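You operate a simulated robot arm through the tools that you are given. There is no shell and no other tool.

You run a simulated two-armed robot. Do the job below in one go: nothing can be reset, and whatever is moved stays where it is left.

Task
Plug in the rack motor and try it till its lamp lights.
Fine: plug in, rack socket switch on, motor on; after, motor off, then rack socket switch off. Where these are worked on the way, their far stop is far enough and under half their travel is too little: rack socket switch.

The check looks at the end state, three seconds after you hand in, the way a careful person would. Anything else that was tipped, shoved, dropped, spilled or broken makes it a failure.

Robot
Two 7-joint arms with fingered hands on one trunk that stands fixed in place. Base frame: the origin is at the foot of the trunk, x ahead of it, y to its left, z up. Lengths are in cm, angles in degrees, forces in N, time in s.
The left shoulder is at [2.2, 17, 139.8], the right one opposite. With the tool pointing down near the work surface each hand reaches from about 10 to 72 cm from the base axis, measured 20 degrees to its own side. Payload 4 kg a hand.
The tool frame of a hand sits at the grasp point between the pads (the TCP): z along the fingers, y along the line on which they close. The tips reach 2.6 cm beyond it. Largest opening 13.2 cm; the body of the gripper starts 7.3 cm behind the TCP. The gripper is a hand of 4 fingers: y runs from the thumb to the fingers, the wrist lies at [0, 0, -22.4] in the tool frame, and closing takes about 1.5 s.
Orientation is that of the tool frame in the base frame, as a unit quaternion [w, x, y, z]. With the fingers straight down and closing along the base's y, the tool's x points along the base's -x, its y along +y and its z along -z.

Tools
- The arms move only by the tool step_arm. It takes "left_deltas", "right_deltas" or both (then of equal length, played together; a hand with none holds still); each is text: rows parted by semicolons, each of 7 numbers parted by spaces: the shift along the tool's x, y, z in units of 250 mm (1.0 is 250 mm), then the turn, a rotation vector about the tool's x, y, z in units of 120 degrees (1.0 is 120 degrees), then the finger opening in cm, from 0 to 13.2. In form: x y z wx wy wz claw; .... A call has 1 to 20 rows; each row is the pose to reach, as a shift and turn from the pose commanded when the call began, along the tool's axes at that moment. A call with a number of a shift or a turn outside -1 to 1 is refused whole. Each row takes 0.2 s and may step no farther than 5 cm and 8.6 degrees from the row before; otherwise, or with a gripper value out of range, the whole call is refused. A pose out of reach is approached as far as the arm can. The call stops where the force on the tool passes 70 N (or 10 N more than at its start, if that is more) or the arm is blocked; 0.2 s more then pass. Each finger travels about 4.5 cm/s and halts on what it meets, pressing with about 21 N; the grip force reading is that of the motor and also rises with nothing between the fingers. The clock runs only during rows and for 0.2 s after the last one: add rows that repeat a pose to give the fingers time. The reply holds the time, the measured pose of the TCP, the force on the tool along the base axes, the opening and the grip force, in the units named above and with some noise, with the torque about the TCP (base axes, N m) and any sound that the robot's microphone picked up.
- Cameras (640 x 400 px; columns grow to the right, rows downward): "scene" is now at [9.1, -4.06, 157.18]; the picture's right is [-0.48, -0.88, 0.00], its down [-0.51, 0.28, -0.81] and it looks along [0.71, -0.39, -0.59] (base axes); focal length 348 px, centre (320, 200). "left" rides on the left gripper at [-6.8, 0.2, -9.7] in its tool frame; the picture's right is [-0.03, -1.00, 0.00], its down [0.82, -0.02, -0.58] and it looks along [0.58, -0.01, 0.82] (tool axes); focal length 270 px, centre (320, 200). "right" rides on the right gripper at [6.8, 0.2, -9.7] in its tool frame; the picture's right is [-0.03, 1.00, 0.00], its down [-0.82, -0.02, -0.58] and it looks along [-0.58, -0.01, 0.82] (tool axes); focal length 270 px, centre (320, 200).
- camera(camera): a new picture of that camera. No time passes.
- lift_body(by): slides the trunk up (or, below 0, down) by that many cm; the arms and the scene camera ride with it, the base frame stays. It gives what a move gives, with no picture.
- hand_shape(shape, hand): the hand has 4 fingers and takes this shape, open, in about a second: jaw (thumb against the fingers, like two jaws); tri (thumb and two fingers); tip (a fingertip pinch); poke (one finger out to press); point (the index stretched); flat (the hand flat); cup (the hand cupped); fist (a fist). The gripper value then closes the fingers along that shape, each until it touches; the sizes above hold for jaw. It gives what a move gives, with no picture.
- turn_head(pan, tilt): turns the head with the scene camera to pan (to the left, within 86 degrees either way) and tilt (down, from -29 to 69), counted from straight ahead of the robot. It gives what a move gives.
- locate(camera, pixels): for up to 12 pixels [column, row] of the newest picture of that camera ("zoom" is the newest enlarged one), the place [x, y, z] in the base frame of the surface seen there, good to about 0.2 cm. No time passes.
- inspect(camera, box): a new picture of the part [left, top, right, bottom] of that camera's present view, enlarged. No time passes.
- job_done(): hands the job in; it is judged then, once.

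Unless the task says otherwise, let go and move clear before handing in.

The tools are called after "Request:" as a command line: name --argument value ..., lists and objects as JSON in quotes. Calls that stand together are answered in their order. step_arm: Moves the arms, as the interface text tells. Its arguments: {"type":"object","properties":{"left_deltas":{"type":"string"},"right_deltas":{"type":"string"}},"required":[]} The other tools are called the same way: lift_body (by) slides the trunk up or down; hand_shape (shape, hand) gives the hand a shape; turn_head (pan, tilt) turns the head that bears the scene camera; camera (camera) takes a picture; locate (camera, pixels) gives the place of the surface under pixels of a picture; inspect (camera, box) takes an enlarged picture of a part of a camera's view; job_done () hands the job in.

At the start:

```text
time: 0.0
left_ee_pos: [46.99, -3.78, 129.29]
left_tool_rot: [0.0, -0.001, 1.0, 0.0]
left_ft_force: [0.0, 0.2, -0.7]
left_torque: [0.02, 0.0, 0.01]
left_width: 13.19
left_finger_force: 0.0
left_shape: jaw
right_ee_pos: [34.22, -38.47, 134.59]
right_tool_rot: [0.0, 0.001, 1.0, 0.0]
right_ft_force: [-0.3, 0.2, -0.2]
right_torque: [-0.02, 0.0, -0.01]
right_width: 13.18
right_finger_force: 0.1
right_shape: jaw
trunk travel left (down, up): [-62.5, 13.0]
head pan, tilt: [-28.6, 35.9]
```

scene: 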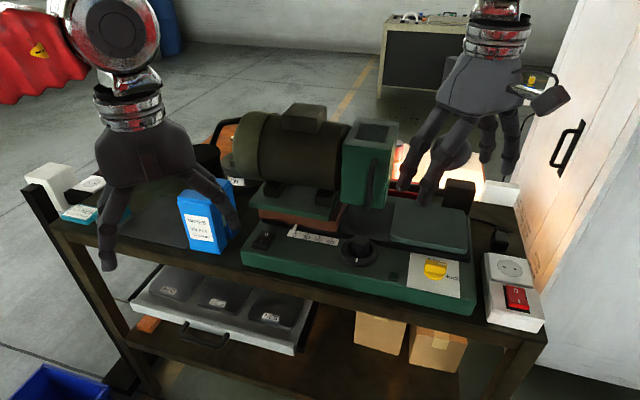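
right: 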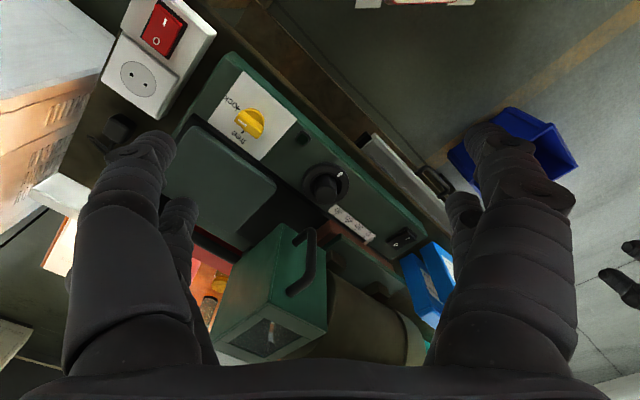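
left: 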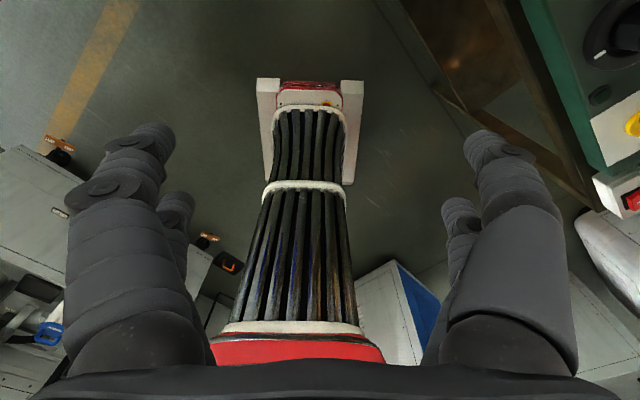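

The scene picture shows a workbench with a motor machine, a yellow rotary knob near (437,268), a rack socket with a red switch near (515,290), and a dark plug possibly at (500,240). I'll look closer at these parts before moving.

Request:
inspect --camera "scene" --box '[380, 160, 560, 340]'

Request:
inspect --camera "scene" --box '[220, 90, 480, 320]'

Request:
inspect --camera "right" --box '[60, 0, 300, 180]'

Request:
inspect --camera "right" --box '[200, 100, 480, 360]'

```text
2.22 times, centred on (470, 250) of scene
```

zoom: 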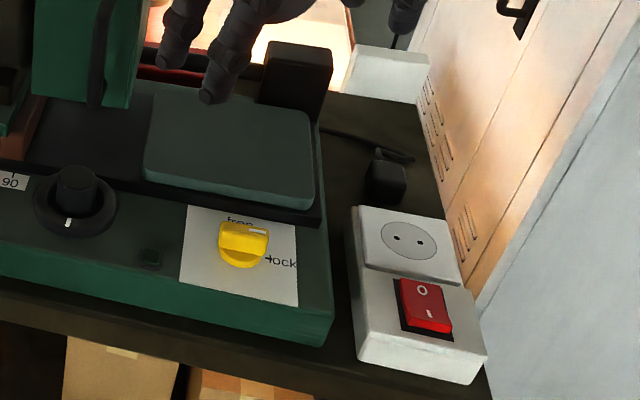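

```text
1.74 times, centred on (350, 205) of scene
```

zoom: 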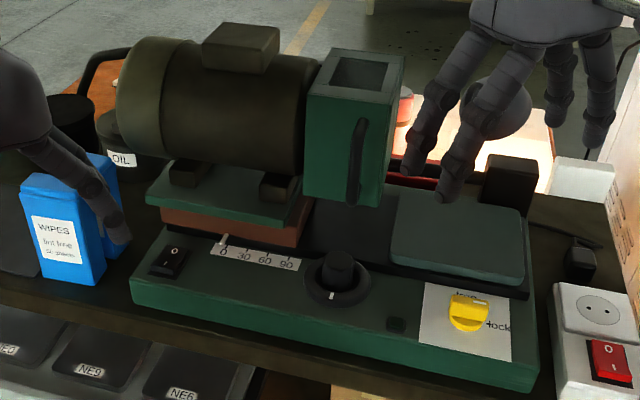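

```text
2.22 times, centred on (180, 90) of right
```

zoom: 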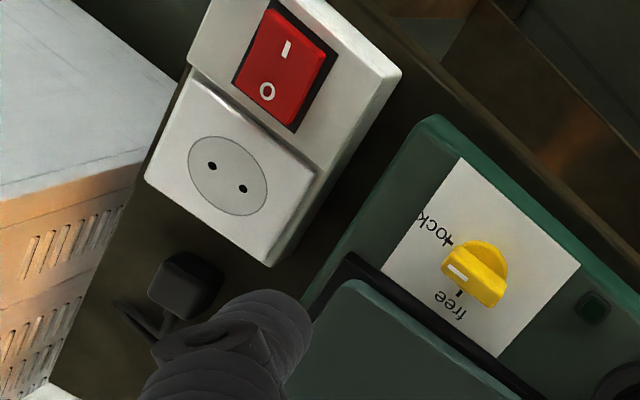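

```text
1.54 times, centred on (340, 230) of right
```

zoom: 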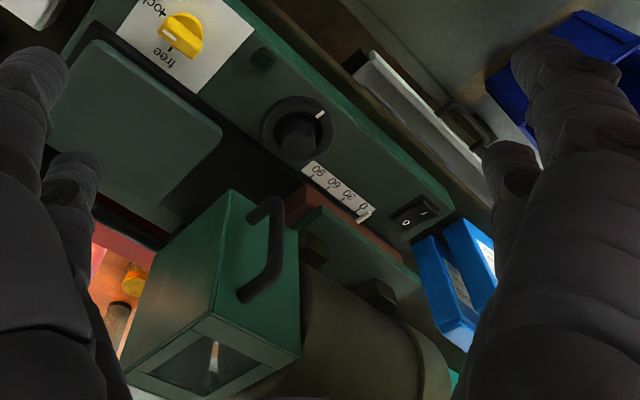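

The zooms show a plug lying at zoom (385,180), the rack socket holes at (397,240), its red rocker at (425,303), a black I/O rocker on the machine at scene (263,240). I'll measure these places.

Request:
inspect --camera "scene" --box '[460, 200, 560, 340]'

Request:
locate --camera "scene" --pixels '[[263, 240], [500, 237], [510, 267], [515, 297], [488, 260], [535, 262], [487, 310], [540, 322], [437, 268], [417, 277], [470, 280], [358, 250]]'

Request:
locate --camera "right" --pixels '[[130, 128], [139, 75], [160, 28], [103, 70], [160, 117], [400, 238], [60, 170], [115, 140], [270, 285], [330, 330], [180, 200], [305, 235]]'

```text
2.86 times, centred on (510, 270) of scene
```

zoom: 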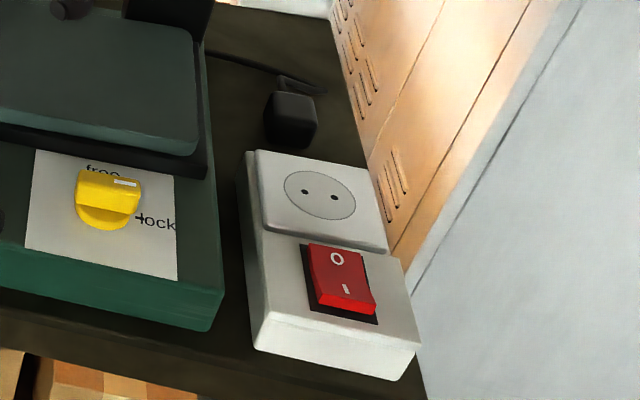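

```text
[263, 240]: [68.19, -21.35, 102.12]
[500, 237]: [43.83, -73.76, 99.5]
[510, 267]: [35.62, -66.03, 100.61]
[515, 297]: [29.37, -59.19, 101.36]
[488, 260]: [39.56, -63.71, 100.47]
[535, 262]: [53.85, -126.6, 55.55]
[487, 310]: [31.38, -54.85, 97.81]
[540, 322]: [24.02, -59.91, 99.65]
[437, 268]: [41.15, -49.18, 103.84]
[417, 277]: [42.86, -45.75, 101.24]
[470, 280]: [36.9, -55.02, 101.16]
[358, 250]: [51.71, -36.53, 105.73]
```

```text
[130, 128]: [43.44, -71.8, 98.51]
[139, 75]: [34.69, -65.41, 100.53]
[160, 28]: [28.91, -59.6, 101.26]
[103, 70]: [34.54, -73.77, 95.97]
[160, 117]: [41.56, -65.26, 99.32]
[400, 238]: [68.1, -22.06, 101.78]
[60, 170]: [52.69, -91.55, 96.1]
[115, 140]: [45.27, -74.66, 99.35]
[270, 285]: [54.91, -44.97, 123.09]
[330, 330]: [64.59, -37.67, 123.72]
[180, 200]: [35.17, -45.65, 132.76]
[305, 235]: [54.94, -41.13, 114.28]
```

Plug is near [44,-73,98] and the socket near [35,-66,100.6], with the bench top around z 96. I'll turn the head toward the plug for a more direct view.

Request:
turn_head --pan -58 --tilt 40

Request:
camera --camera "scene"

Request:
inspect --camera "scene" --box '[250, 130, 400, 250]'

```text
time: 0.9
left_ee_pos: [47.03, -3.88, 129.42]
left_tool_rot: [0.001, 0.0, 1.0, 0.0]
left_ft_force: [0.2, 0.2, 0.3]
left_torque: [-0.02, -0.02, 0.01]
left_width: 13.21
left_finger_force: 0.1
left_shape: jaw
right_ee_pos: [34.35, -38.59, 134.49]
right_tool_rot: [0.0, 0.0, 1.0, 0.0]
right_ft_force: [-0.4, 0.7, 0.1]
right_torque: [-0.05, -0.03, -0.01]
right_width: 13.2
right_finger_force: 0.1
right_shape: jaw
trunk travel left (down, up): [-62.5, 13.0]
head pan, tilt: [-58.0, 40.0]
```

```text
taken
```

scene: 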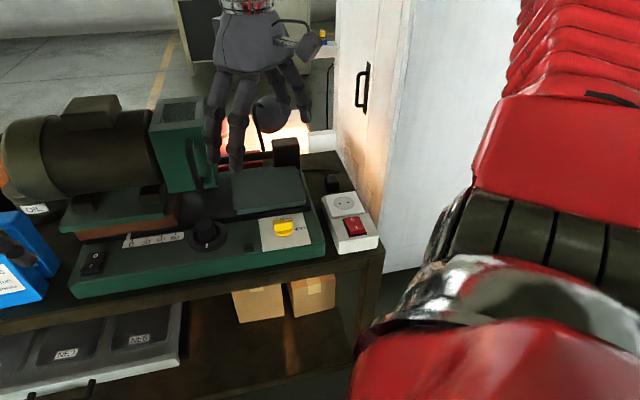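

```text
3.33 times, centred on (325, 190) of scene
```

zoom: 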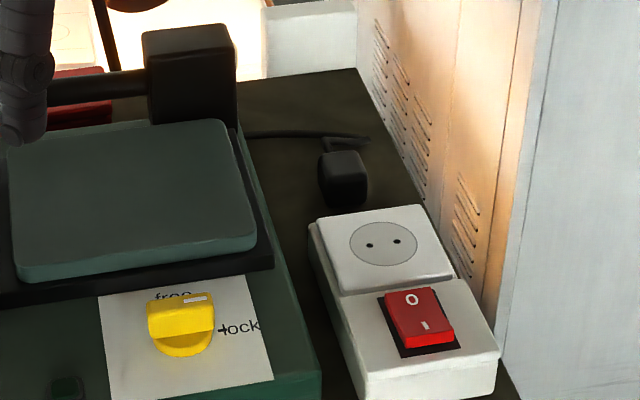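

The plug (zoom 340,180) has a cord leaving its back; a cabinet face stands just right of the bench. I'll measure the cabinet and obstacles before bringing the right hand camera over the plug.

Request:
locate --camera "scene" --pixels '[[360, 180], [390, 230], [345, 130], [345, 160], [390, 160], [405, 100], [340, 20], [285, 150], [332, 183], [315, 140], [268, 180], [370, 90]]'

Request:
locate --camera "zoom" --pixels '[[340, 160], [335, 180], [357, 185], [370, 240], [397, 241], [412, 300], [430, 328], [325, 142], [365, 142], [300, 133], [310, 230], [460, 280]]'

```text
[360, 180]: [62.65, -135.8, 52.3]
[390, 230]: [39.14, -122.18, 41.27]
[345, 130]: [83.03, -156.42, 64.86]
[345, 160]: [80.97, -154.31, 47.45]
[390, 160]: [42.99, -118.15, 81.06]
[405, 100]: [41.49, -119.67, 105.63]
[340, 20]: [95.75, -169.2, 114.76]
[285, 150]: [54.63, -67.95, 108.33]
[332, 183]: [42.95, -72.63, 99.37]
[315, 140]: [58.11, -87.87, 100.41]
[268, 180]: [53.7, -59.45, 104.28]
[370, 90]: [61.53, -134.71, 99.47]
```

```text
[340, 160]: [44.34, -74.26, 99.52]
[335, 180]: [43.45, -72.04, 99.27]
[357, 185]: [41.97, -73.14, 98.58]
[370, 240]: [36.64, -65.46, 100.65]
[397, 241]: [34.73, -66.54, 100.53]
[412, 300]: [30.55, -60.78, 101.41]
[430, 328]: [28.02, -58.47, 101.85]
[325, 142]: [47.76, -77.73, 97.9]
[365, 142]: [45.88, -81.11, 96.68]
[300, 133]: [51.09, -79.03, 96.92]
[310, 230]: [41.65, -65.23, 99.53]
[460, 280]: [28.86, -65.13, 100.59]
```

The cabinet is far off (y below -118), so the space above the socket is clear. I'll bring the right hand across at height so its camera can look at the plug.

Request:
step_arm --right_deltas "0.02 -0.16 0.06 0 0 0 13.2; 0.04 -0.32 0.12 0 0 0 13.2; 0.06 -0.48 0.18 0 0 0 13.2; 0.08 -0.64 0.24 0 0 0 13.2; 0.1 -0.8 0.3 0 0 0 13.2; 0.12 -0.96 0.36 0 0 0 13.2"

Request:
step_arm --right_deltas "0 -0.16 0.06 0 0 0 13.2; 0 -0.32 0.12 0 0 0 13.2; 0 -0.44 0.18 0 0 0 13.2"

Request:
camera --camera "right"

Request:
camera --camera "scene"

```text
time: 2.3
left_ee_pos: [47.03, -3.83, 129.49]
left_tool_rot: [0.0, 0.0, 1.0, 0.0]
left_ft_force: [-0.2, 0.5, 0.2]
left_torque: [-0.01, 0.01, 0.02]
left_width: 13.19
left_finger_force: 0.1
left_shape: jaw
right_ee_pos: [31.34, -62.95, 125.55]
right_tool_rot: [0.001, 0.0, 1.0, 0.0]
right_ft_force: [-0.2, -0.4, -0.3]
right_torque: [0.01, 0.02, 0.0]
right_width: 13.2
right_finger_force: 0.0
right_shape: jaw
trunk travel left (down, up): [-62.5, 13.0]
head pan, tilt: [-58.0, 40.0]
```

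```text
time: 3.1
left_ee_pos: [46.98, -3.96, 129.5]
left_tool_rot: [-0.002, 0.0, 1.0, 0.001]
left_ft_force: [-0.4, -0.6, -0.1]
left_torque: [0.01, 0.0, 0.02]
left_width: 13.21
left_finger_force: 0.1
left_shape: jaw
right_ee_pos: [31.07, -73.7, 121.04]
right_tool_rot: [0.0, 0.002, 1.0, 0.001]
right_ft_force: [-0.6, -1.2, -0.1]
right_torque: [0.01, -0.01, 0.0]
right_width: 13.18
right_finger_force: 0.1
right_shape: jaw
trunk travel left (down, up): [-62.5, 13.0]
head pan, tilt: [-58.0, 40.0]
```

```text
taken
```

right: 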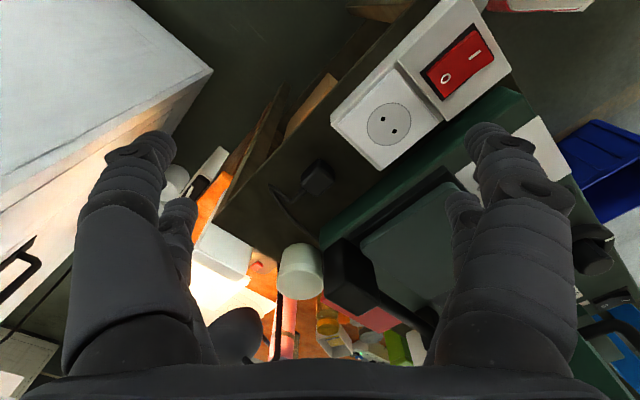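

```text
taken
```

scene: 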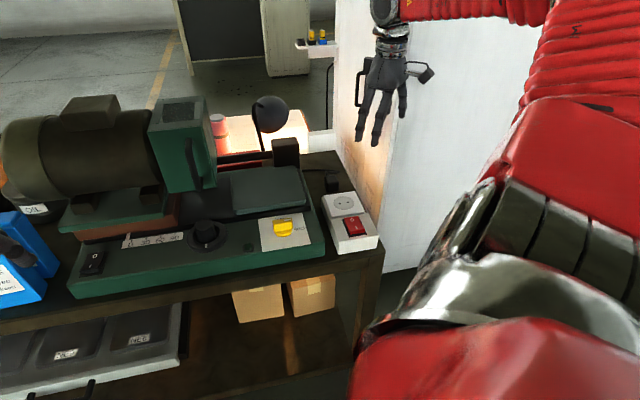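

The right camera now shows the plug at (318,178) with its cord going down-left from it. I'll zoom in.

Request:
inspect --camera "right" --box '[250, 130, 370, 230]'

Request:
inspect --camera "right" --box '[320, 0, 520, 180]'

Request:
locate --camera "right" --pixels '[[310, 175], [322, 168], [326, 185], [315, 183], [303, 185], [383, 120], [395, 131], [398, 65], [334, 113], [380, 168], [437, 115], [510, 75]]'

```text
4.00 times, centred on (310, 180) of right
```

zoom: 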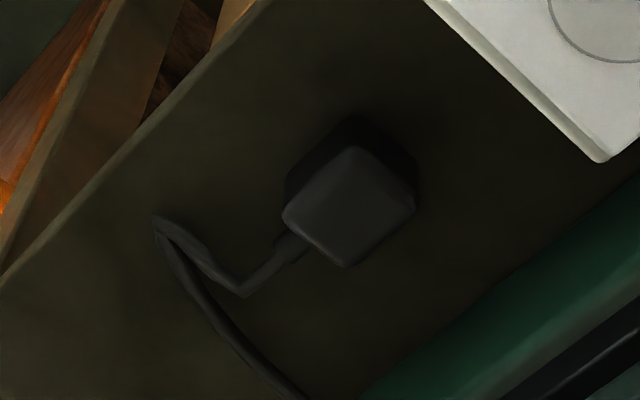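

```text
2.22 times, centred on (420, 90) of right
```

zoom: 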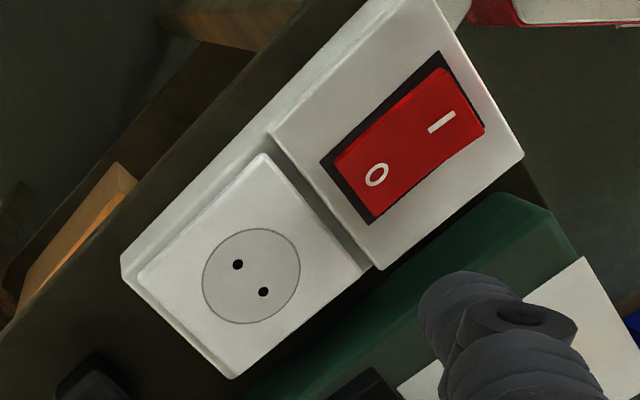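

```text
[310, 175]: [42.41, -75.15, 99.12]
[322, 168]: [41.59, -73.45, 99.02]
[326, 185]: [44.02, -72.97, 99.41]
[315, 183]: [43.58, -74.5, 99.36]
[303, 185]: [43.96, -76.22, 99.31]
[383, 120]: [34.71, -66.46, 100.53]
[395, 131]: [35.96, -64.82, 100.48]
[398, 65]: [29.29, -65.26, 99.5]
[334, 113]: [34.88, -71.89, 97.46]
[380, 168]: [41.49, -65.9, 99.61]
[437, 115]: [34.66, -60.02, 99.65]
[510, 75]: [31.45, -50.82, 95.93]
```

I need to know which way the plug's pins point. I'll zoom further from both cameras.

Request:
inspect --camera "right" --box '[290, 155, 340, 200]'

Request:
inspect --camera "scene" --box '[305, 160, 355, 200]'

```text
8.89 times, centred on (315, 178) of right
```

zoom: 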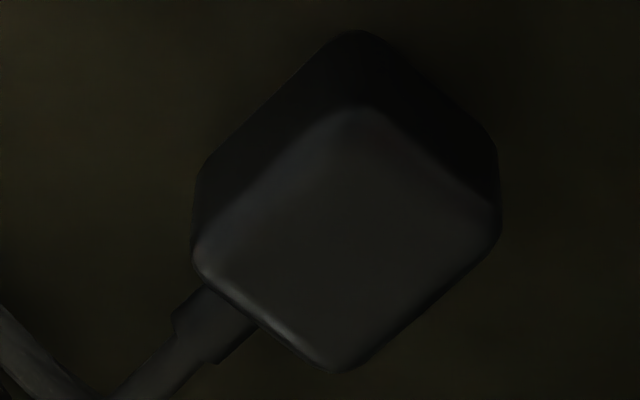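

```text
10.00 times, centred on (330, 180) of scene
```

zoom: 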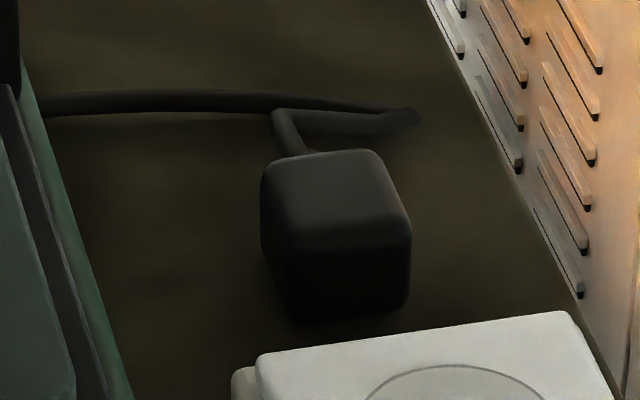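

No pins show on the plug's visible sides or top, so they point down; its cord leaves toward the bench's back, and plug and socket are both aligned with the bench (~45°). I'll yaw the right hand 45° and move above the socket for a close look at both.

Request:
step_arm --right_deltas "-0.037 0.041 0.06 0 0 0.0625 10; -0.073 0.081 0.12 0 0 0.125 10; -0.11 0.122 0.18 0 0 0.1875 10; -0.147 0.163 0.24 0 0 0.25 10; -0.183 0.203 0.3 0 0 0.3125 10; -0.22 0.244 0.36 0 0 0.375 10; -0.22 0.244 0.36 0 0 0.375 10"

Request:
camera --camera "right"

Request:
camera --camera "scene"

```text
time: 4.7
left_ee_pos: [46.86, -3.81, 129.41]
left_tool_rot: [-0.001, 0.0, 1.0, 0.0]
left_ft_force: [-0.2, 0.1, 0.2]
left_torque: [0.01, 0.03, -0.02]
left_width: 13.2
left_finger_force: 0.0
left_shape: jaw
right_ee_pos: [36.59, -67.25, 112.08]
right_tool_rot: [0.0, 0.384, 0.923, -0.001]
right_ft_force: [0.5, 0.0, -0.2]
right_torque: [0.02, -0.03, 0.0]
right_width: 10.04
right_finger_force: 0.0
right_shape: jaw
trunk travel left (down, up): [-62.5, 13.0]
head pan, tilt: [-58.0, 40.0]
```

```text
taken
```

right: 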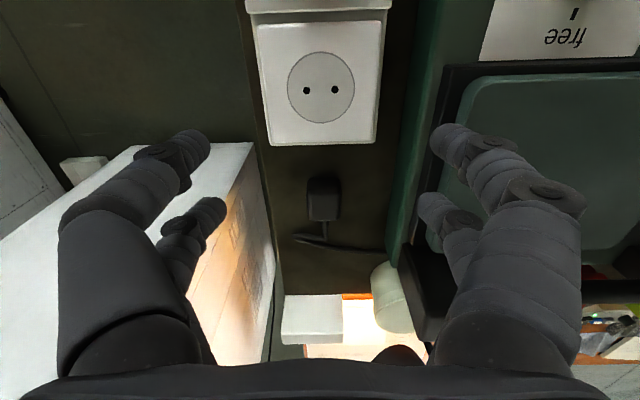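

```text
taken
```

scene: 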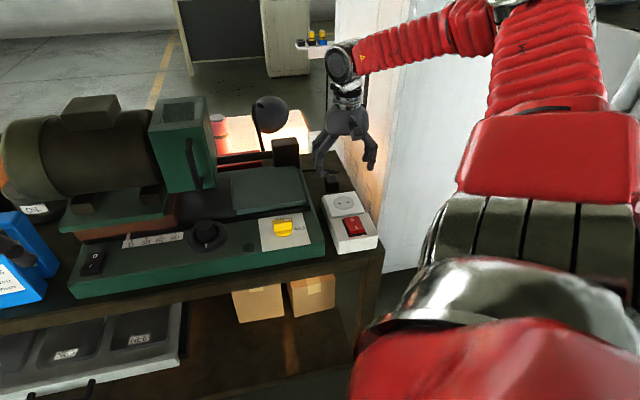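

The plug (324,198) and the socket holes (306,90),(335,90) line up well with the hand's axes now. I'll zoom and measure both.

Request:
inspect --camera "right" --box '[280, 160, 370, 250]'

Request:
locate --camera "zoom" --pixels '[[220, 190], [400, 190], [310, 240], [310, 300], [310, 200], [230, 290], [390, 290], [310, 160], [200, 240], [430, 240], [310, 335], [100, 100]]'

Request:
inspect --camera "right" --box '[240, 0, 400, 160]'

Request:
locate --camera "right" --pixels '[[306, 90], [335, 90], [320, 90], [288, 87], [353, 87], [321, 54], [321, 121], [275, 138], [372, 138], [260, 50], [380, 50], [410, 200]]'

```text
4.44 times, centred on (325, 205) of right
```

zoom: 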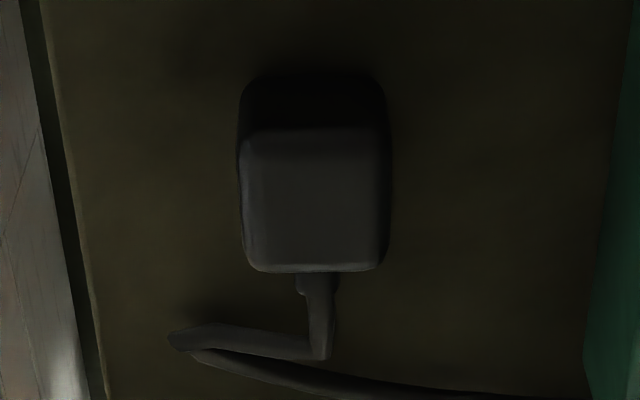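

```text
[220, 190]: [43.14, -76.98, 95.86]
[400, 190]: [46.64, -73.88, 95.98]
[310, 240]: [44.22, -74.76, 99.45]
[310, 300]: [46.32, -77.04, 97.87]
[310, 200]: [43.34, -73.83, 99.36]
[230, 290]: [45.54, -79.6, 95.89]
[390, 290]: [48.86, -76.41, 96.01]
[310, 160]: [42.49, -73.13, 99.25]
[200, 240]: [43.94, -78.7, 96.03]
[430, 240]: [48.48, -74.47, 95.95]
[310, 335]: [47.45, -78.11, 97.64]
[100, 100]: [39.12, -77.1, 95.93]
```

```text
2.50 times, centred on (320, 80) of right
```

zoom: 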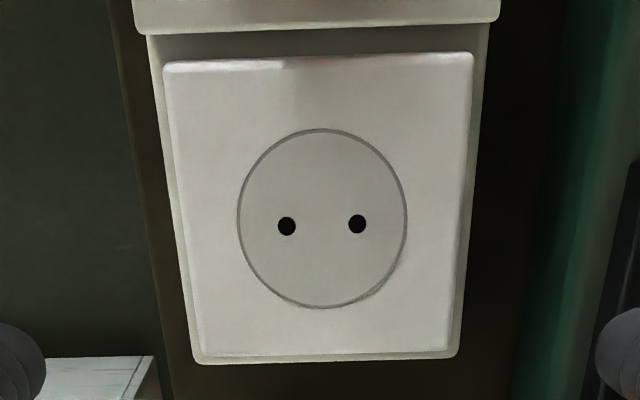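

```text
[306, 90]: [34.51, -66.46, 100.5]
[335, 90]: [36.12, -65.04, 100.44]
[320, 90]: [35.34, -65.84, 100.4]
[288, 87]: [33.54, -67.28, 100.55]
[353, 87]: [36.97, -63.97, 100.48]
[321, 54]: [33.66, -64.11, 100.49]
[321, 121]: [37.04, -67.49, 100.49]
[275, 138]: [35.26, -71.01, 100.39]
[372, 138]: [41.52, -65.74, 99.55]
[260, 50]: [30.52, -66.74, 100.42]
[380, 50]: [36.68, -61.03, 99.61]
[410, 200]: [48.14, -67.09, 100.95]
```

Socket centre comes out at [35.3,-65.75,100.45], plug top centre at about [43.45,-73.8,99.4], with the same axis direction (~45°), so only a shift between them is needed. To gain reach I'll raise the hand and then lower the trunk by the same amount.

Request:
step_arm --right_deltas "0 0 -0.19 0 0 0 10; 0 0 -0.38 0 0 0 10; 0 0 -0.56 0 0 0 10"

Request:
lift_body --by -14

Request:
camera --camera "scene"

Request:
camera --camera "left"

```text
time: 5.5
left_ee_pos: [47.06, -3.72, 129.44]
left_tool_rot: [0.0, 0.0, 1.0, 0.0]
left_ft_force: [-0.2, -0.5, 0.0]
left_torque: [-0.02, -0.01, -0.01]
left_width: 13.19
left_finger_force: 0.1
left_shape: jaw
right_ee_pos: [36.7, -66.99, 126.26]
right_tool_rot: [0.001, 0.383, 0.924, 0.0]
right_ft_force: [0.3, 1.0, -0.2]
right_torque: [0.02, 0.0, -0.02]
right_width: 10.02
right_finger_force: 0.0
right_shape: jaw
trunk travel left (down, up): [-62.5, 13.0]
head pan, tilt: [-58.0, 40.0]
```

```text
time: 7.2
left_ee_pos: [47.0, -3.83, 115.43]
left_tool_rot: [0.0, 0.0, 1.0, -0.001]
left_ft_force: [-0.6, 0.6, 0.3]
left_torque: [-0.01, -0.02, 0.0]
left_width: 13.2
left_finger_force: 0.0
left_shape: jaw
right_ee_pos: [36.83, -67.39, 112.18]
right_tool_rot: [0.0, 0.383, 0.924, 0.0]
right_ft_force: [0.1, 0.1, -0.3]
right_torque: [0.0, -0.01, 0.02]
right_width: 10.03
right_finger_force: 0.1
right_shape: jaw
trunk travel left (down, up): [-48.5, 27.0]
head pan, tilt: [-58.0, 40.0]
```

```text
taken
```

scene: 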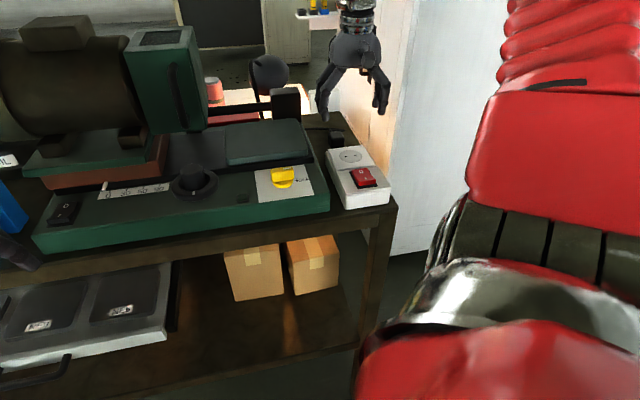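

```text
taken
```

left: 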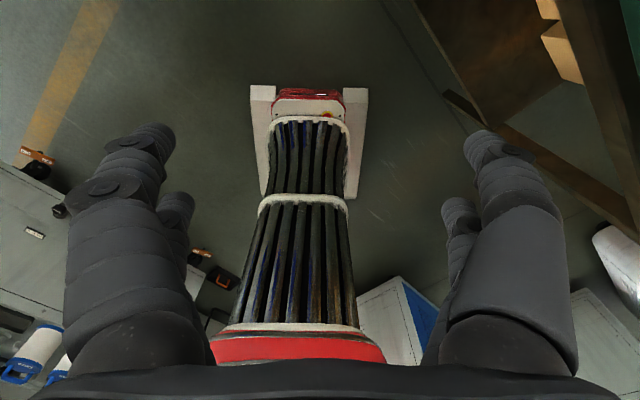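

Readings match. Next I slide along the bench's depth to directly over the plug, at z about 106, with fingers narrowed to 7.5 cm, to see whether the arm reaches.

Request:
step_arm --right_deltas "-0.09 0 0.06 0 0 0 7.5; -0.18 0.002 0.12 0 0 0 7.5; -0.27 0.004 0.18 0 0 0 7.5; -0.368 0.004 0.248 0 0 0 7.5; -0.368 0.004 0.248 0 0 0 7.5"

Request:
camera --camera "right"

Request:
inspect --camera "scene" --box '[260, 50, 420, 210]'

```text
time: 8.4
left_ee_pos: [46.92, -3.87, 115.5]
left_tool_rot: [0.0, 0.0, 1.0, 0.0]
left_ft_force: [-0.8, -0.4, 0.6]
left_torque: [-0.05, 0.01, 0.02]
left_width: 13.17
left_finger_force: 0.0
left_shape: jaw
right_ee_pos: [43.33, -73.85, 106.0]
right_tool_rot: [0.001, 0.384, 0.923, -0.002]
right_ft_force: [0.4, 0.6, 0.6]
right_torque: [-0.02, -0.03, 0.01]
right_width: 7.56
right_finger_force: 0.1
right_shape: jaw
trunk travel left (down, up): [-48.5, 27.0]
head pan, tilt: [-58.0, 40.0]
```

```text
taken
```

right: 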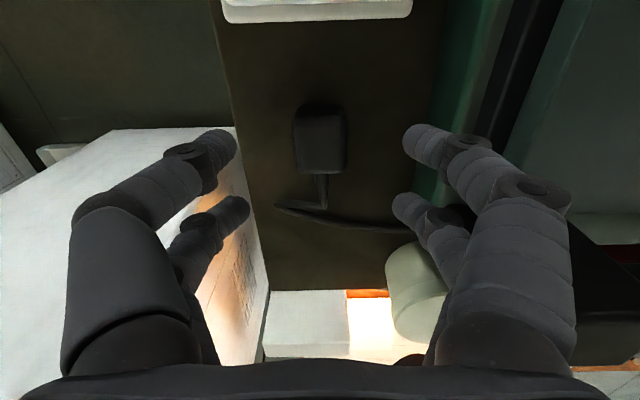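

```text
2.50 times, centred on (340, 130) of scene
```

zoom: 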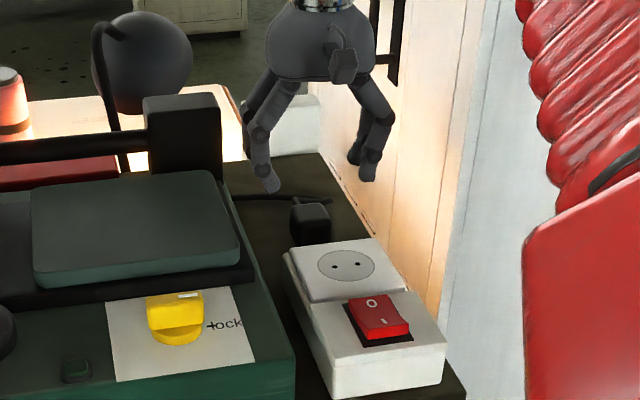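

Reached [43.33,-73.85,106] untilted. I'll check where the fingertips lie relative to the plug, to know how they straddle it.

Request:
locate --camera "right" --pixels '[[222, 145], [235, 205], [415, 142], [405, 205], [319, 150], [319, 165], [319, 130], [298, 150], [342, 150], [320, 185], [310, 210], [400, 150]]'

Request:
inspect --camera "right" --box '[180, 80, 460, 260]'

```text
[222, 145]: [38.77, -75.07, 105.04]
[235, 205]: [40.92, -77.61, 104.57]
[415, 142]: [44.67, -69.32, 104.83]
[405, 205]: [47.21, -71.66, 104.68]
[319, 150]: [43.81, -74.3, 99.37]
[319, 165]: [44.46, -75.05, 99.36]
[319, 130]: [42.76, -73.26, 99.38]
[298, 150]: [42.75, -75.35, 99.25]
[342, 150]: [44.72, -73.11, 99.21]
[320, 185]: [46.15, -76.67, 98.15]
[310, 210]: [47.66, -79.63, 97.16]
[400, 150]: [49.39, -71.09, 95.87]
```

```text
2.22 times, centred on (320, 170) of right
```

zoom: 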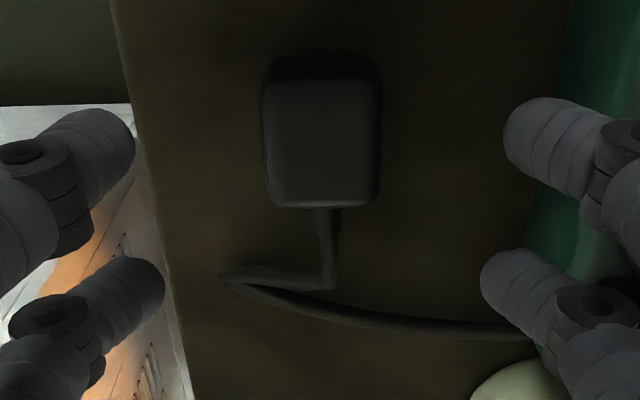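

The finger pairs sit at about ±1.7 cm along the plug's 4 cm length and are centred within 0.15 cm. I'll lower to z≈99.2 with fingers still open, then check.

Request:
step_arm --right_deltas "-0.004 0.004 0.1 0 0 0 7.5; -0.006 0.004 0.18 0 0 0 7.5; -0.006 0.004 0.24 0 0 0 7.5; -0.006 0.004 0.27 0 0 0 7.5; -0.006 0.004 0.27 0 0 0 7.5"

Request:
camera --camera "right"

Request:
inspect --camera "scene" --box '[280, 80, 400, 200]'

```text
time: 9.6
left_ee_pos: [47.03, -3.79, 115.35]
left_tool_rot: [0.0, 0.001, 1.0, 0.001]
left_ft_force: [0.9, -0.3, 0.6]
left_torque: [0.01, -0.02, 0.01]
left_width: 13.19
left_finger_force: 0.1
left_shape: jaw
right_ee_pos: [43.59, -74.02, 99.07]
right_tool_rot: [0.0, 0.384, 0.924, 0.0]
right_ft_force: [1.4, 0.8, 0.4]
right_torque: [-0.02, -0.03, -0.01]
right_width: 7.56
right_finger_force: 0.1
right_shape: jaw
trunk travel left (down, up): [-48.5, 27.0]
head pan, tilt: [-58.0, 40.0]
```

```text
taken
```

right: 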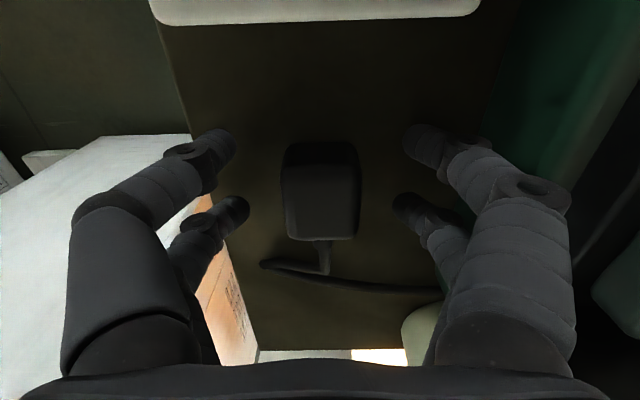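

```text
3.33 times, centred on (340, 140) of scene
```

zoom: 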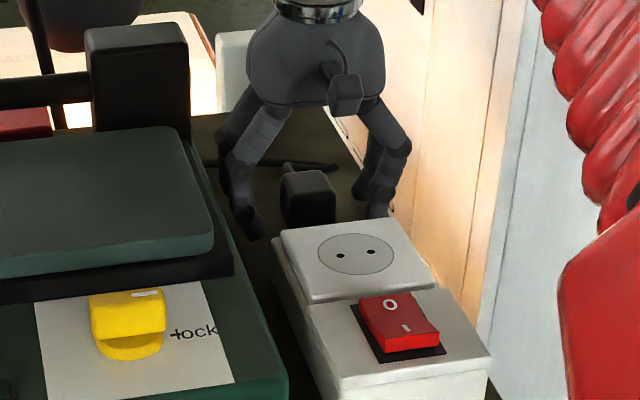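

The fingers straddle the plug with no contact force. I'll close on it now.

Request:
step_arm --right_deltas "0 0 0 0 0 0 6; 0 0 0 0 0 0 5; 0 0 0 0 0 0 4.2; 0 0 0 0 0 0 3.5; 0 0 0 0 0 0 2.8; 0 0 0 0 0 0 2; 0 0 0 0 0 0 1.5; 0 0 0 0 0 0 1.5; 0 0 0 0 0 0 1.5; 0 0 0 0 0 0 1.5"

Request:
camera --camera "right"

Request:
inspect --camera "scene" --box '[280, 80, 400, 200]'

```text
time: 11.8
left_ee_pos: [46.95, -3.75, 115.37]
left_tool_rot: [0.0, 0.0, 1.0, 0.0]
left_ft_force: [-0.9, -0.5, 0.7]
left_torque: [-0.01, -0.02, 0.03]
left_width: 13.21
left_finger_force: 0.0
left_shape: jaw
right_ee_pos: [43.35, -73.93, 99.21]
right_tool_rot: [-0.001, 0.383, 0.924, -0.001]
right_ft_force: [0.4, -0.7, 1.2]
right_torque: [-0.04, 0.04, 0.03]
right_width: 2.61
right_finger_force: 20.9
right_shape: jaw
trunk travel left (down, up): [-48.5, 27.0]
head pan, tilt: [-58.0, 40.0]
```

```text
taken
```

right: 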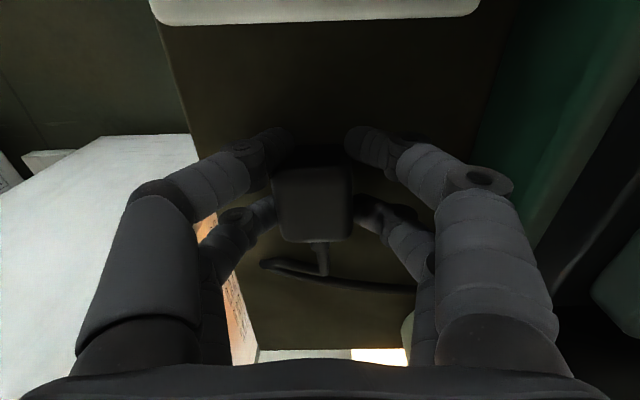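

```text
3.33 times, centred on (340, 140) of scene
```

zoom: 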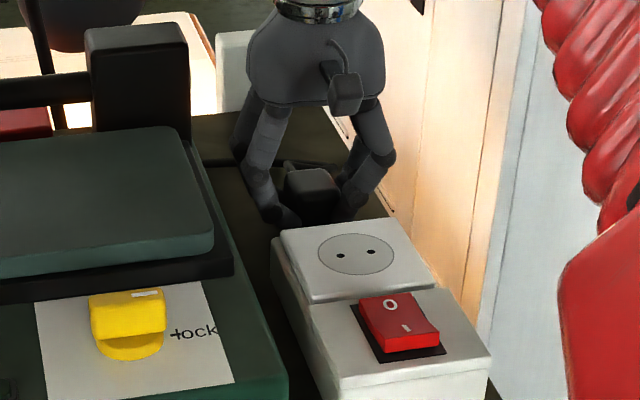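

The grip stopped at 2.61 cm with 20.9 N, and the front pair (275,140),(360,140) looks close to the plug's front edge. I'll zoom to check the hold before lifting.

Request:
inspect --camera "right" --box '[240, 110, 400, 260]'

Request:
locate --camera "right" --pixels '[[313, 180], [313, 205], [313, 230], [280, 205], [346, 205], [275, 135], [358, 135], [262, 210], [365, 210]]'

Request:
inspect --camera "scene" --box '[315, 115, 360, 155]'

```text
2.67 times, centred on (320, 185) of right
```

zoom: 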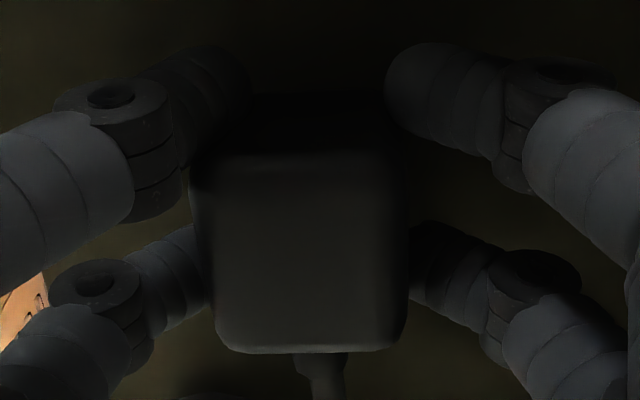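

```text
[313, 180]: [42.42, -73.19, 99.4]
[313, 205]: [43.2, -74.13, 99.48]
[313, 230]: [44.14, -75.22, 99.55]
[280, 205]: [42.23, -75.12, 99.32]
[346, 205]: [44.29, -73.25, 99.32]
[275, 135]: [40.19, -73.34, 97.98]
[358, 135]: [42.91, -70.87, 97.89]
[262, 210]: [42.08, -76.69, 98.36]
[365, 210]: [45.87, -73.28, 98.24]
```

```text
10.00 times, centred on (338, 135) of scene
```

zoom: 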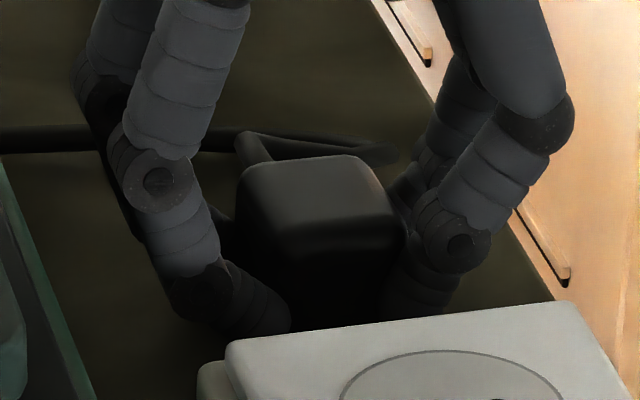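

The plug sits between both finger pairs with slight contact at its front corners. I'll lift gently by about 1.5 cm and check that it comes along.

Request:
step_arm --right_deltas "0 0 -0.015 0 0 0 1.5; 0 0 -0.03 0 0 0 1.5; 0 0 -0.045 0 0 0 1.5; 0 0 -0.06 0 0 0 1.5; 0 0 -0.06 0 0 0 1.5"

Request:
inspect --camera "right" --box '[240, 110, 400, 260]'

Request:
inspect --camera "scene" --box '[305, 100, 375, 165]'

```text
time: 13.0
left_ee_pos: [47.0, -3.86, 115.51]
left_tool_rot: [0.0, 0.0, 1.0, 0.0]
left_ft_force: [0.1, 0.2, -0.9]
left_torque: [0.02, 0.0, -0.01]
left_width: 13.2
left_finger_force: 0.0
left_shape: jaw
right_ee_pos: [43.44, -73.82, 100.62]
right_tool_rot: [0.0, 0.384, 0.923, -0.001]
right_ft_force: [-0.1, -0.2, -1.3]
right_torque: [-0.01, 0.01, 0.02]
right_width: 2.6
right_finger_force: 21.4
right_shape: jaw
trunk travel left (down, up): [-48.5, 27.0]
head pan, tilt: [-58.0, 40.0]
```

```text
2.67 times, centred on (320, 185) of right
```

zoom: 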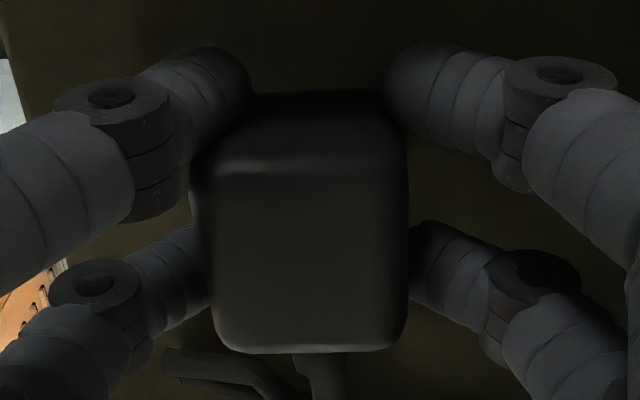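

```text
6.15 times, centred on (340, 132) of scene
```

zoom: 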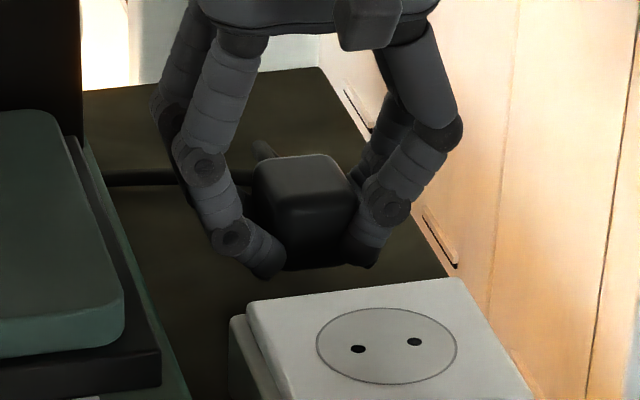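

The plug came up with the hand. I'll raise it another 6 cm to see its pins and measure its pose.

Request:
step_arm --right_deltas "0.02 0 -0.06 0 0 0 1.5; 0.04 0 -0.12 0 0 0 1.5; 0.06 0 -0.18 0 0 0 1.5; 0.08 0 -0.24 0 0 0 1.5; 0.08 0 -0.24 0 0 0 1.5"

Request:
inspect --camera "scene" --box '[305, 70, 385, 150]'

Request:
camera --camera "right"

Request:
locate --camera "right" --pixels '[[285, 180], [313, 180], [342, 180], [285, 205], [313, 205], [342, 205], [285, 230], [313, 230], [342, 230], [313, 172], [276, 205], [350, 205]]'

```text
time: 14.2
left_ee_pos: [47.02, -3.87, 115.3]
left_tool_rot: [-0.001, -0.001, 1.0, 0.0]
left_ft_force: [-0.6, 1.1, 0.1]
left_torque: [0.0, -0.02, -0.04]
left_width: 13.19
left_finger_force: 0.0
left_shape: jaw
right_ee_pos: [41.96, -72.32, 106.67]
right_tool_rot: [0.0, 0.384, 0.923, 0.0]
right_ft_force: [0.2, 0.3, -0.8]
right_torque: [0.0, 0.02, -0.01]
right_width: 2.62
right_finger_force: 21.0
right_shape: jaw
trunk travel left (down, up): [-48.5, 27.0]
head pan, tilt: [-58.0, 40.0]
```

```text
5.00 times, centred on (345, 110) of scene
```

zoom: 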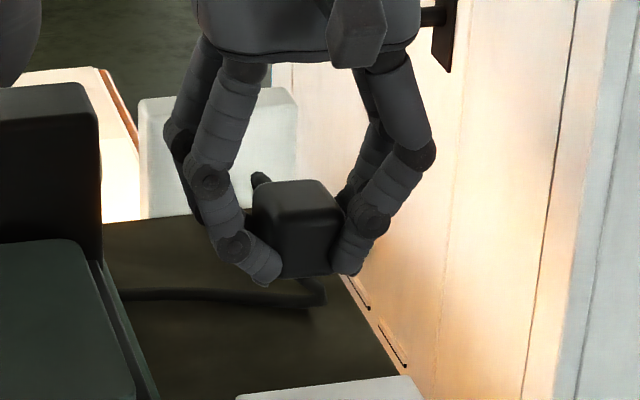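

```text
taken
```

right: 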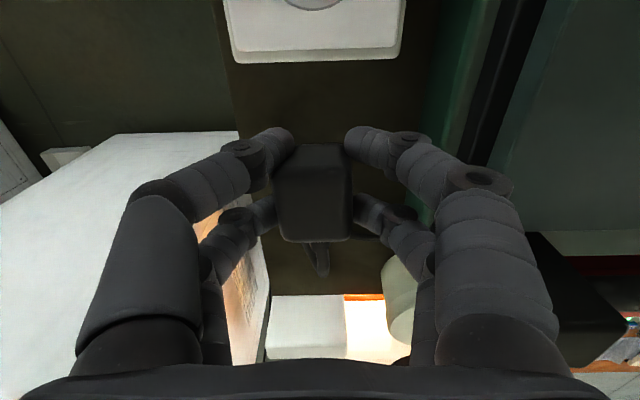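

```text
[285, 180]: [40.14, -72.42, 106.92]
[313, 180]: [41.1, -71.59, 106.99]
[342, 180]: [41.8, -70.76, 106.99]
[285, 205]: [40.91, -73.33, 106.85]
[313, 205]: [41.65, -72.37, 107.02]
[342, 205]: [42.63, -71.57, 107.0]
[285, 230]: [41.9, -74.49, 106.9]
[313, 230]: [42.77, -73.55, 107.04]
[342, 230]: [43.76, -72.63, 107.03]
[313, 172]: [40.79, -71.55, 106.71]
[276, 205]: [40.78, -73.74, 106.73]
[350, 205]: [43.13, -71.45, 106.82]
```

The plug is level (z 106.9–107.0) and stays square in the hand, offset about -0.2 cm along the bench length from the TCP. I'll zoom in beneath it for the pins.

Request:
inspect --camera "scene" --box '[325, 95, 365, 135]'

Request:
inspect --camera "right" --box '[250, 120, 380, 290]'

```text
10.00 times, centred on (345, 115) of scene
```

zoom: 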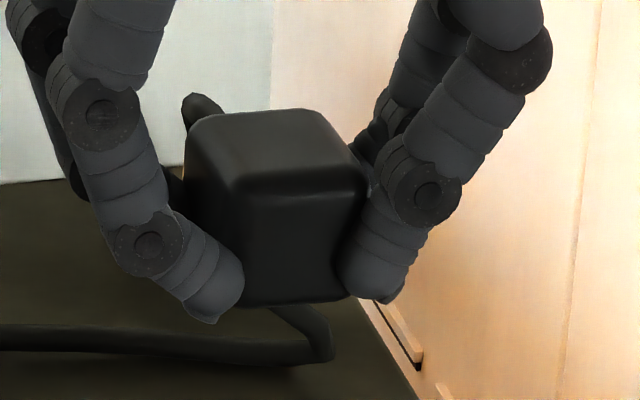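

```text
2.35 times, centred on (315, 205) of right
```

zoom: 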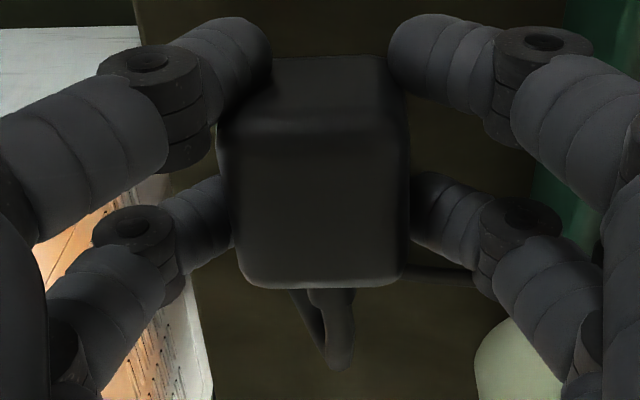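

No pins show at the sides, consistent with pins pointing down, so I'll carry the plug level to just above the socket and look at the alignment.

Request:
step_arm --right_deltas "0.1 0.002 -0.033 0 0 0 1.5; 0.2 0.004 -0.033 0 0 0 1.5; 0.3 0.006 -0.033 0 0 0 1.5; 0.3816 0.007 -0.033 0 0 0 1.5; 0.3816 0.007 -0.033 0 0 0 1.5; 0.3816 0.007 -0.033 0 0 0 1.5"

Request:
camera --camera "right"

Request:
camera --camera "scene"

Request:
inspect --camera "scene" --box '[310, 110, 410, 210]'

```text
time: 15.6
left_ee_pos: [46.95, -3.84, 115.37]
left_tool_rot: [0.0, 0.0, 1.0, 0.0]
left_ft_force: [0.8, -0.6, 0.6]
left_torque: [0.03, 0.0, 0.04]
left_width: 13.2
left_finger_force: 0.1
left_shape: jaw
right_ee_pos: [35.35, -65.51, 107.51]
right_tool_rot: [0.0, 0.384, 0.923, 0.0]
right_ft_force: [-0.1, 0.2, -2.0]
right_torque: [0.0, 0.02, -0.01]
right_width: 2.6
right_finger_force: 20.7
right_shape: jaw
trunk travel left (down, up): [-48.5, 27.0]
head pan, tilt: [-58.0, 40.0]
```

```text
taken
```

right: 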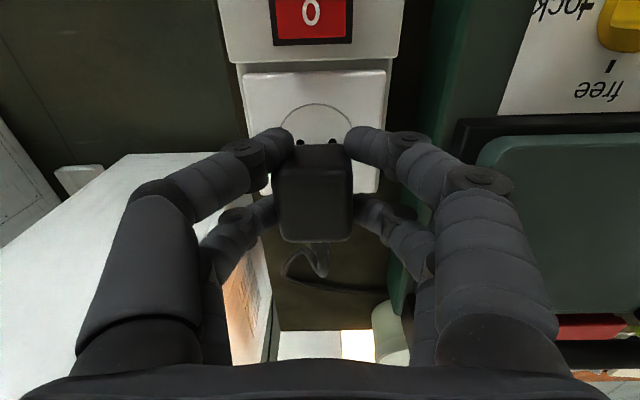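

```text
taken
```

scene: 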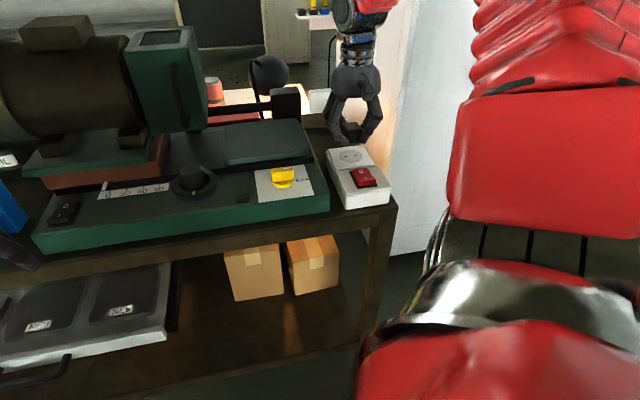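

```text
4.00 times, centred on (360, 160) of scene
```

zoom: 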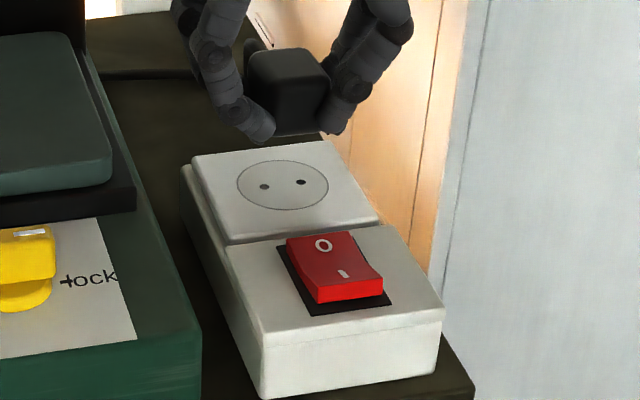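

Two dark holes peek just in front of the plug at (300,142),(332,142). I'll measure holes, the circle and plug edges once more.

Request:
inspect --camera "right" --box '[240, 60, 400, 260]'

Request:
locate --camera "right" --pixels '[[299, 142], [332, 142], [283, 122], [351, 122], [316, 104], [245, 80], [384, 80], [280, 210], [346, 210], [313, 185], [313, 232], [250, 130]]'

```text
2.00 times, centred on (320, 160) of right
```

zoom: 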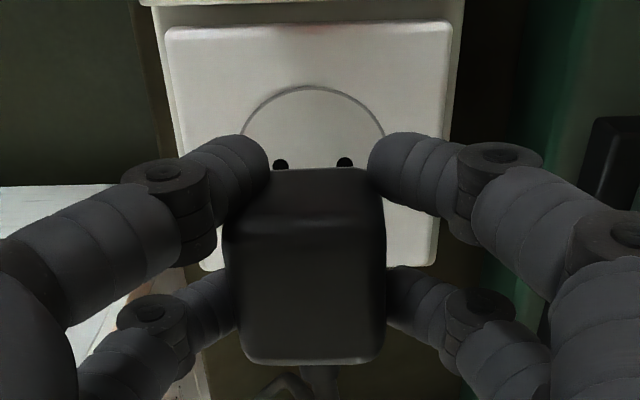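

```text
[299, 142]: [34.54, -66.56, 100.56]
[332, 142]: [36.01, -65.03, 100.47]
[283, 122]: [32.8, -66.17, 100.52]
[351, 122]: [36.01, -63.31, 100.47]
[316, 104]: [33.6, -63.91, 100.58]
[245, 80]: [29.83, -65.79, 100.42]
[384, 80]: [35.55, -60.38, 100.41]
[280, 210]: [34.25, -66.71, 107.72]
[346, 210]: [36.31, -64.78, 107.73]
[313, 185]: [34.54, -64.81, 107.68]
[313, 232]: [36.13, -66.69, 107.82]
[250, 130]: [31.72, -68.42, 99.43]
```

Plug and socket centres agree within about 0.05 cm across and 0.1–0.2 cm in depth. I'll nudge 0.15 cm toward me and lower in small steps, watching the force.

Request:
step_arm --right_deltas "0.006 0 0.03 0 0 0 1.5; 0.006 0 0.06 0 0 0 1.5; 0.006 0 0.075 0 0 0 1.5; 0.006 0 0.075 0 0 0 1.5"

Request:
inspect --camera "scene" --box '[325, 120, 385, 180]'

Request:
inspect --camera "right" --box '[240, 60, 400, 260]'

```text
time: 16.6
left_ee_pos: [47.03, -3.81, 115.33]
left_tool_rot: [0.0, 0.001, 1.0, 0.0]
left_ft_force: [0.2, 0.1, 0.0]
left_torque: [0.01, 0.03, 0.0]
left_width: 13.16
left_finger_force: 0.1
left_shape: jaw
right_ee_pos: [35.32, -65.38, 105.53]
right_tool_rot: [0.001, 0.383, 0.924, 0.0]
right_ft_force: [-0.1, 0.1, -0.6]
right_torque: [0.0, 0.01, 0.0]
right_width: 2.59
right_finger_force: 21.0
right_shape: jaw
trunk travel left (down, up): [-48.5, 27.0]
head pan, tilt: [-58.0, 40.0]
```

```text
6.67 times, centred on (355, 150) of scene
```

zoom: 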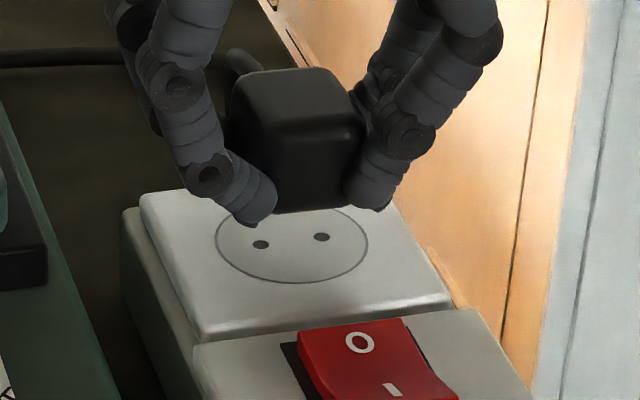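

```text
2.00 times, centred on (320, 160) of right
```

zoom: 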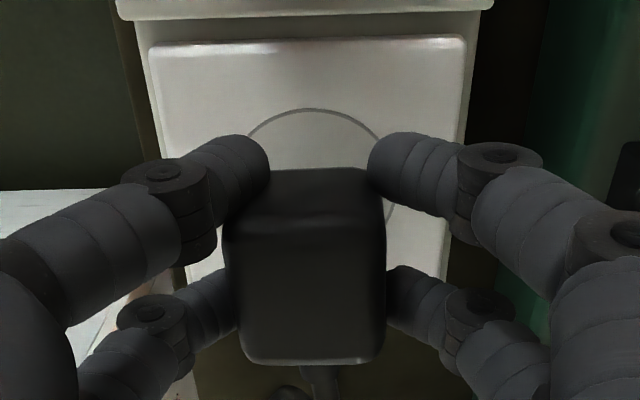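

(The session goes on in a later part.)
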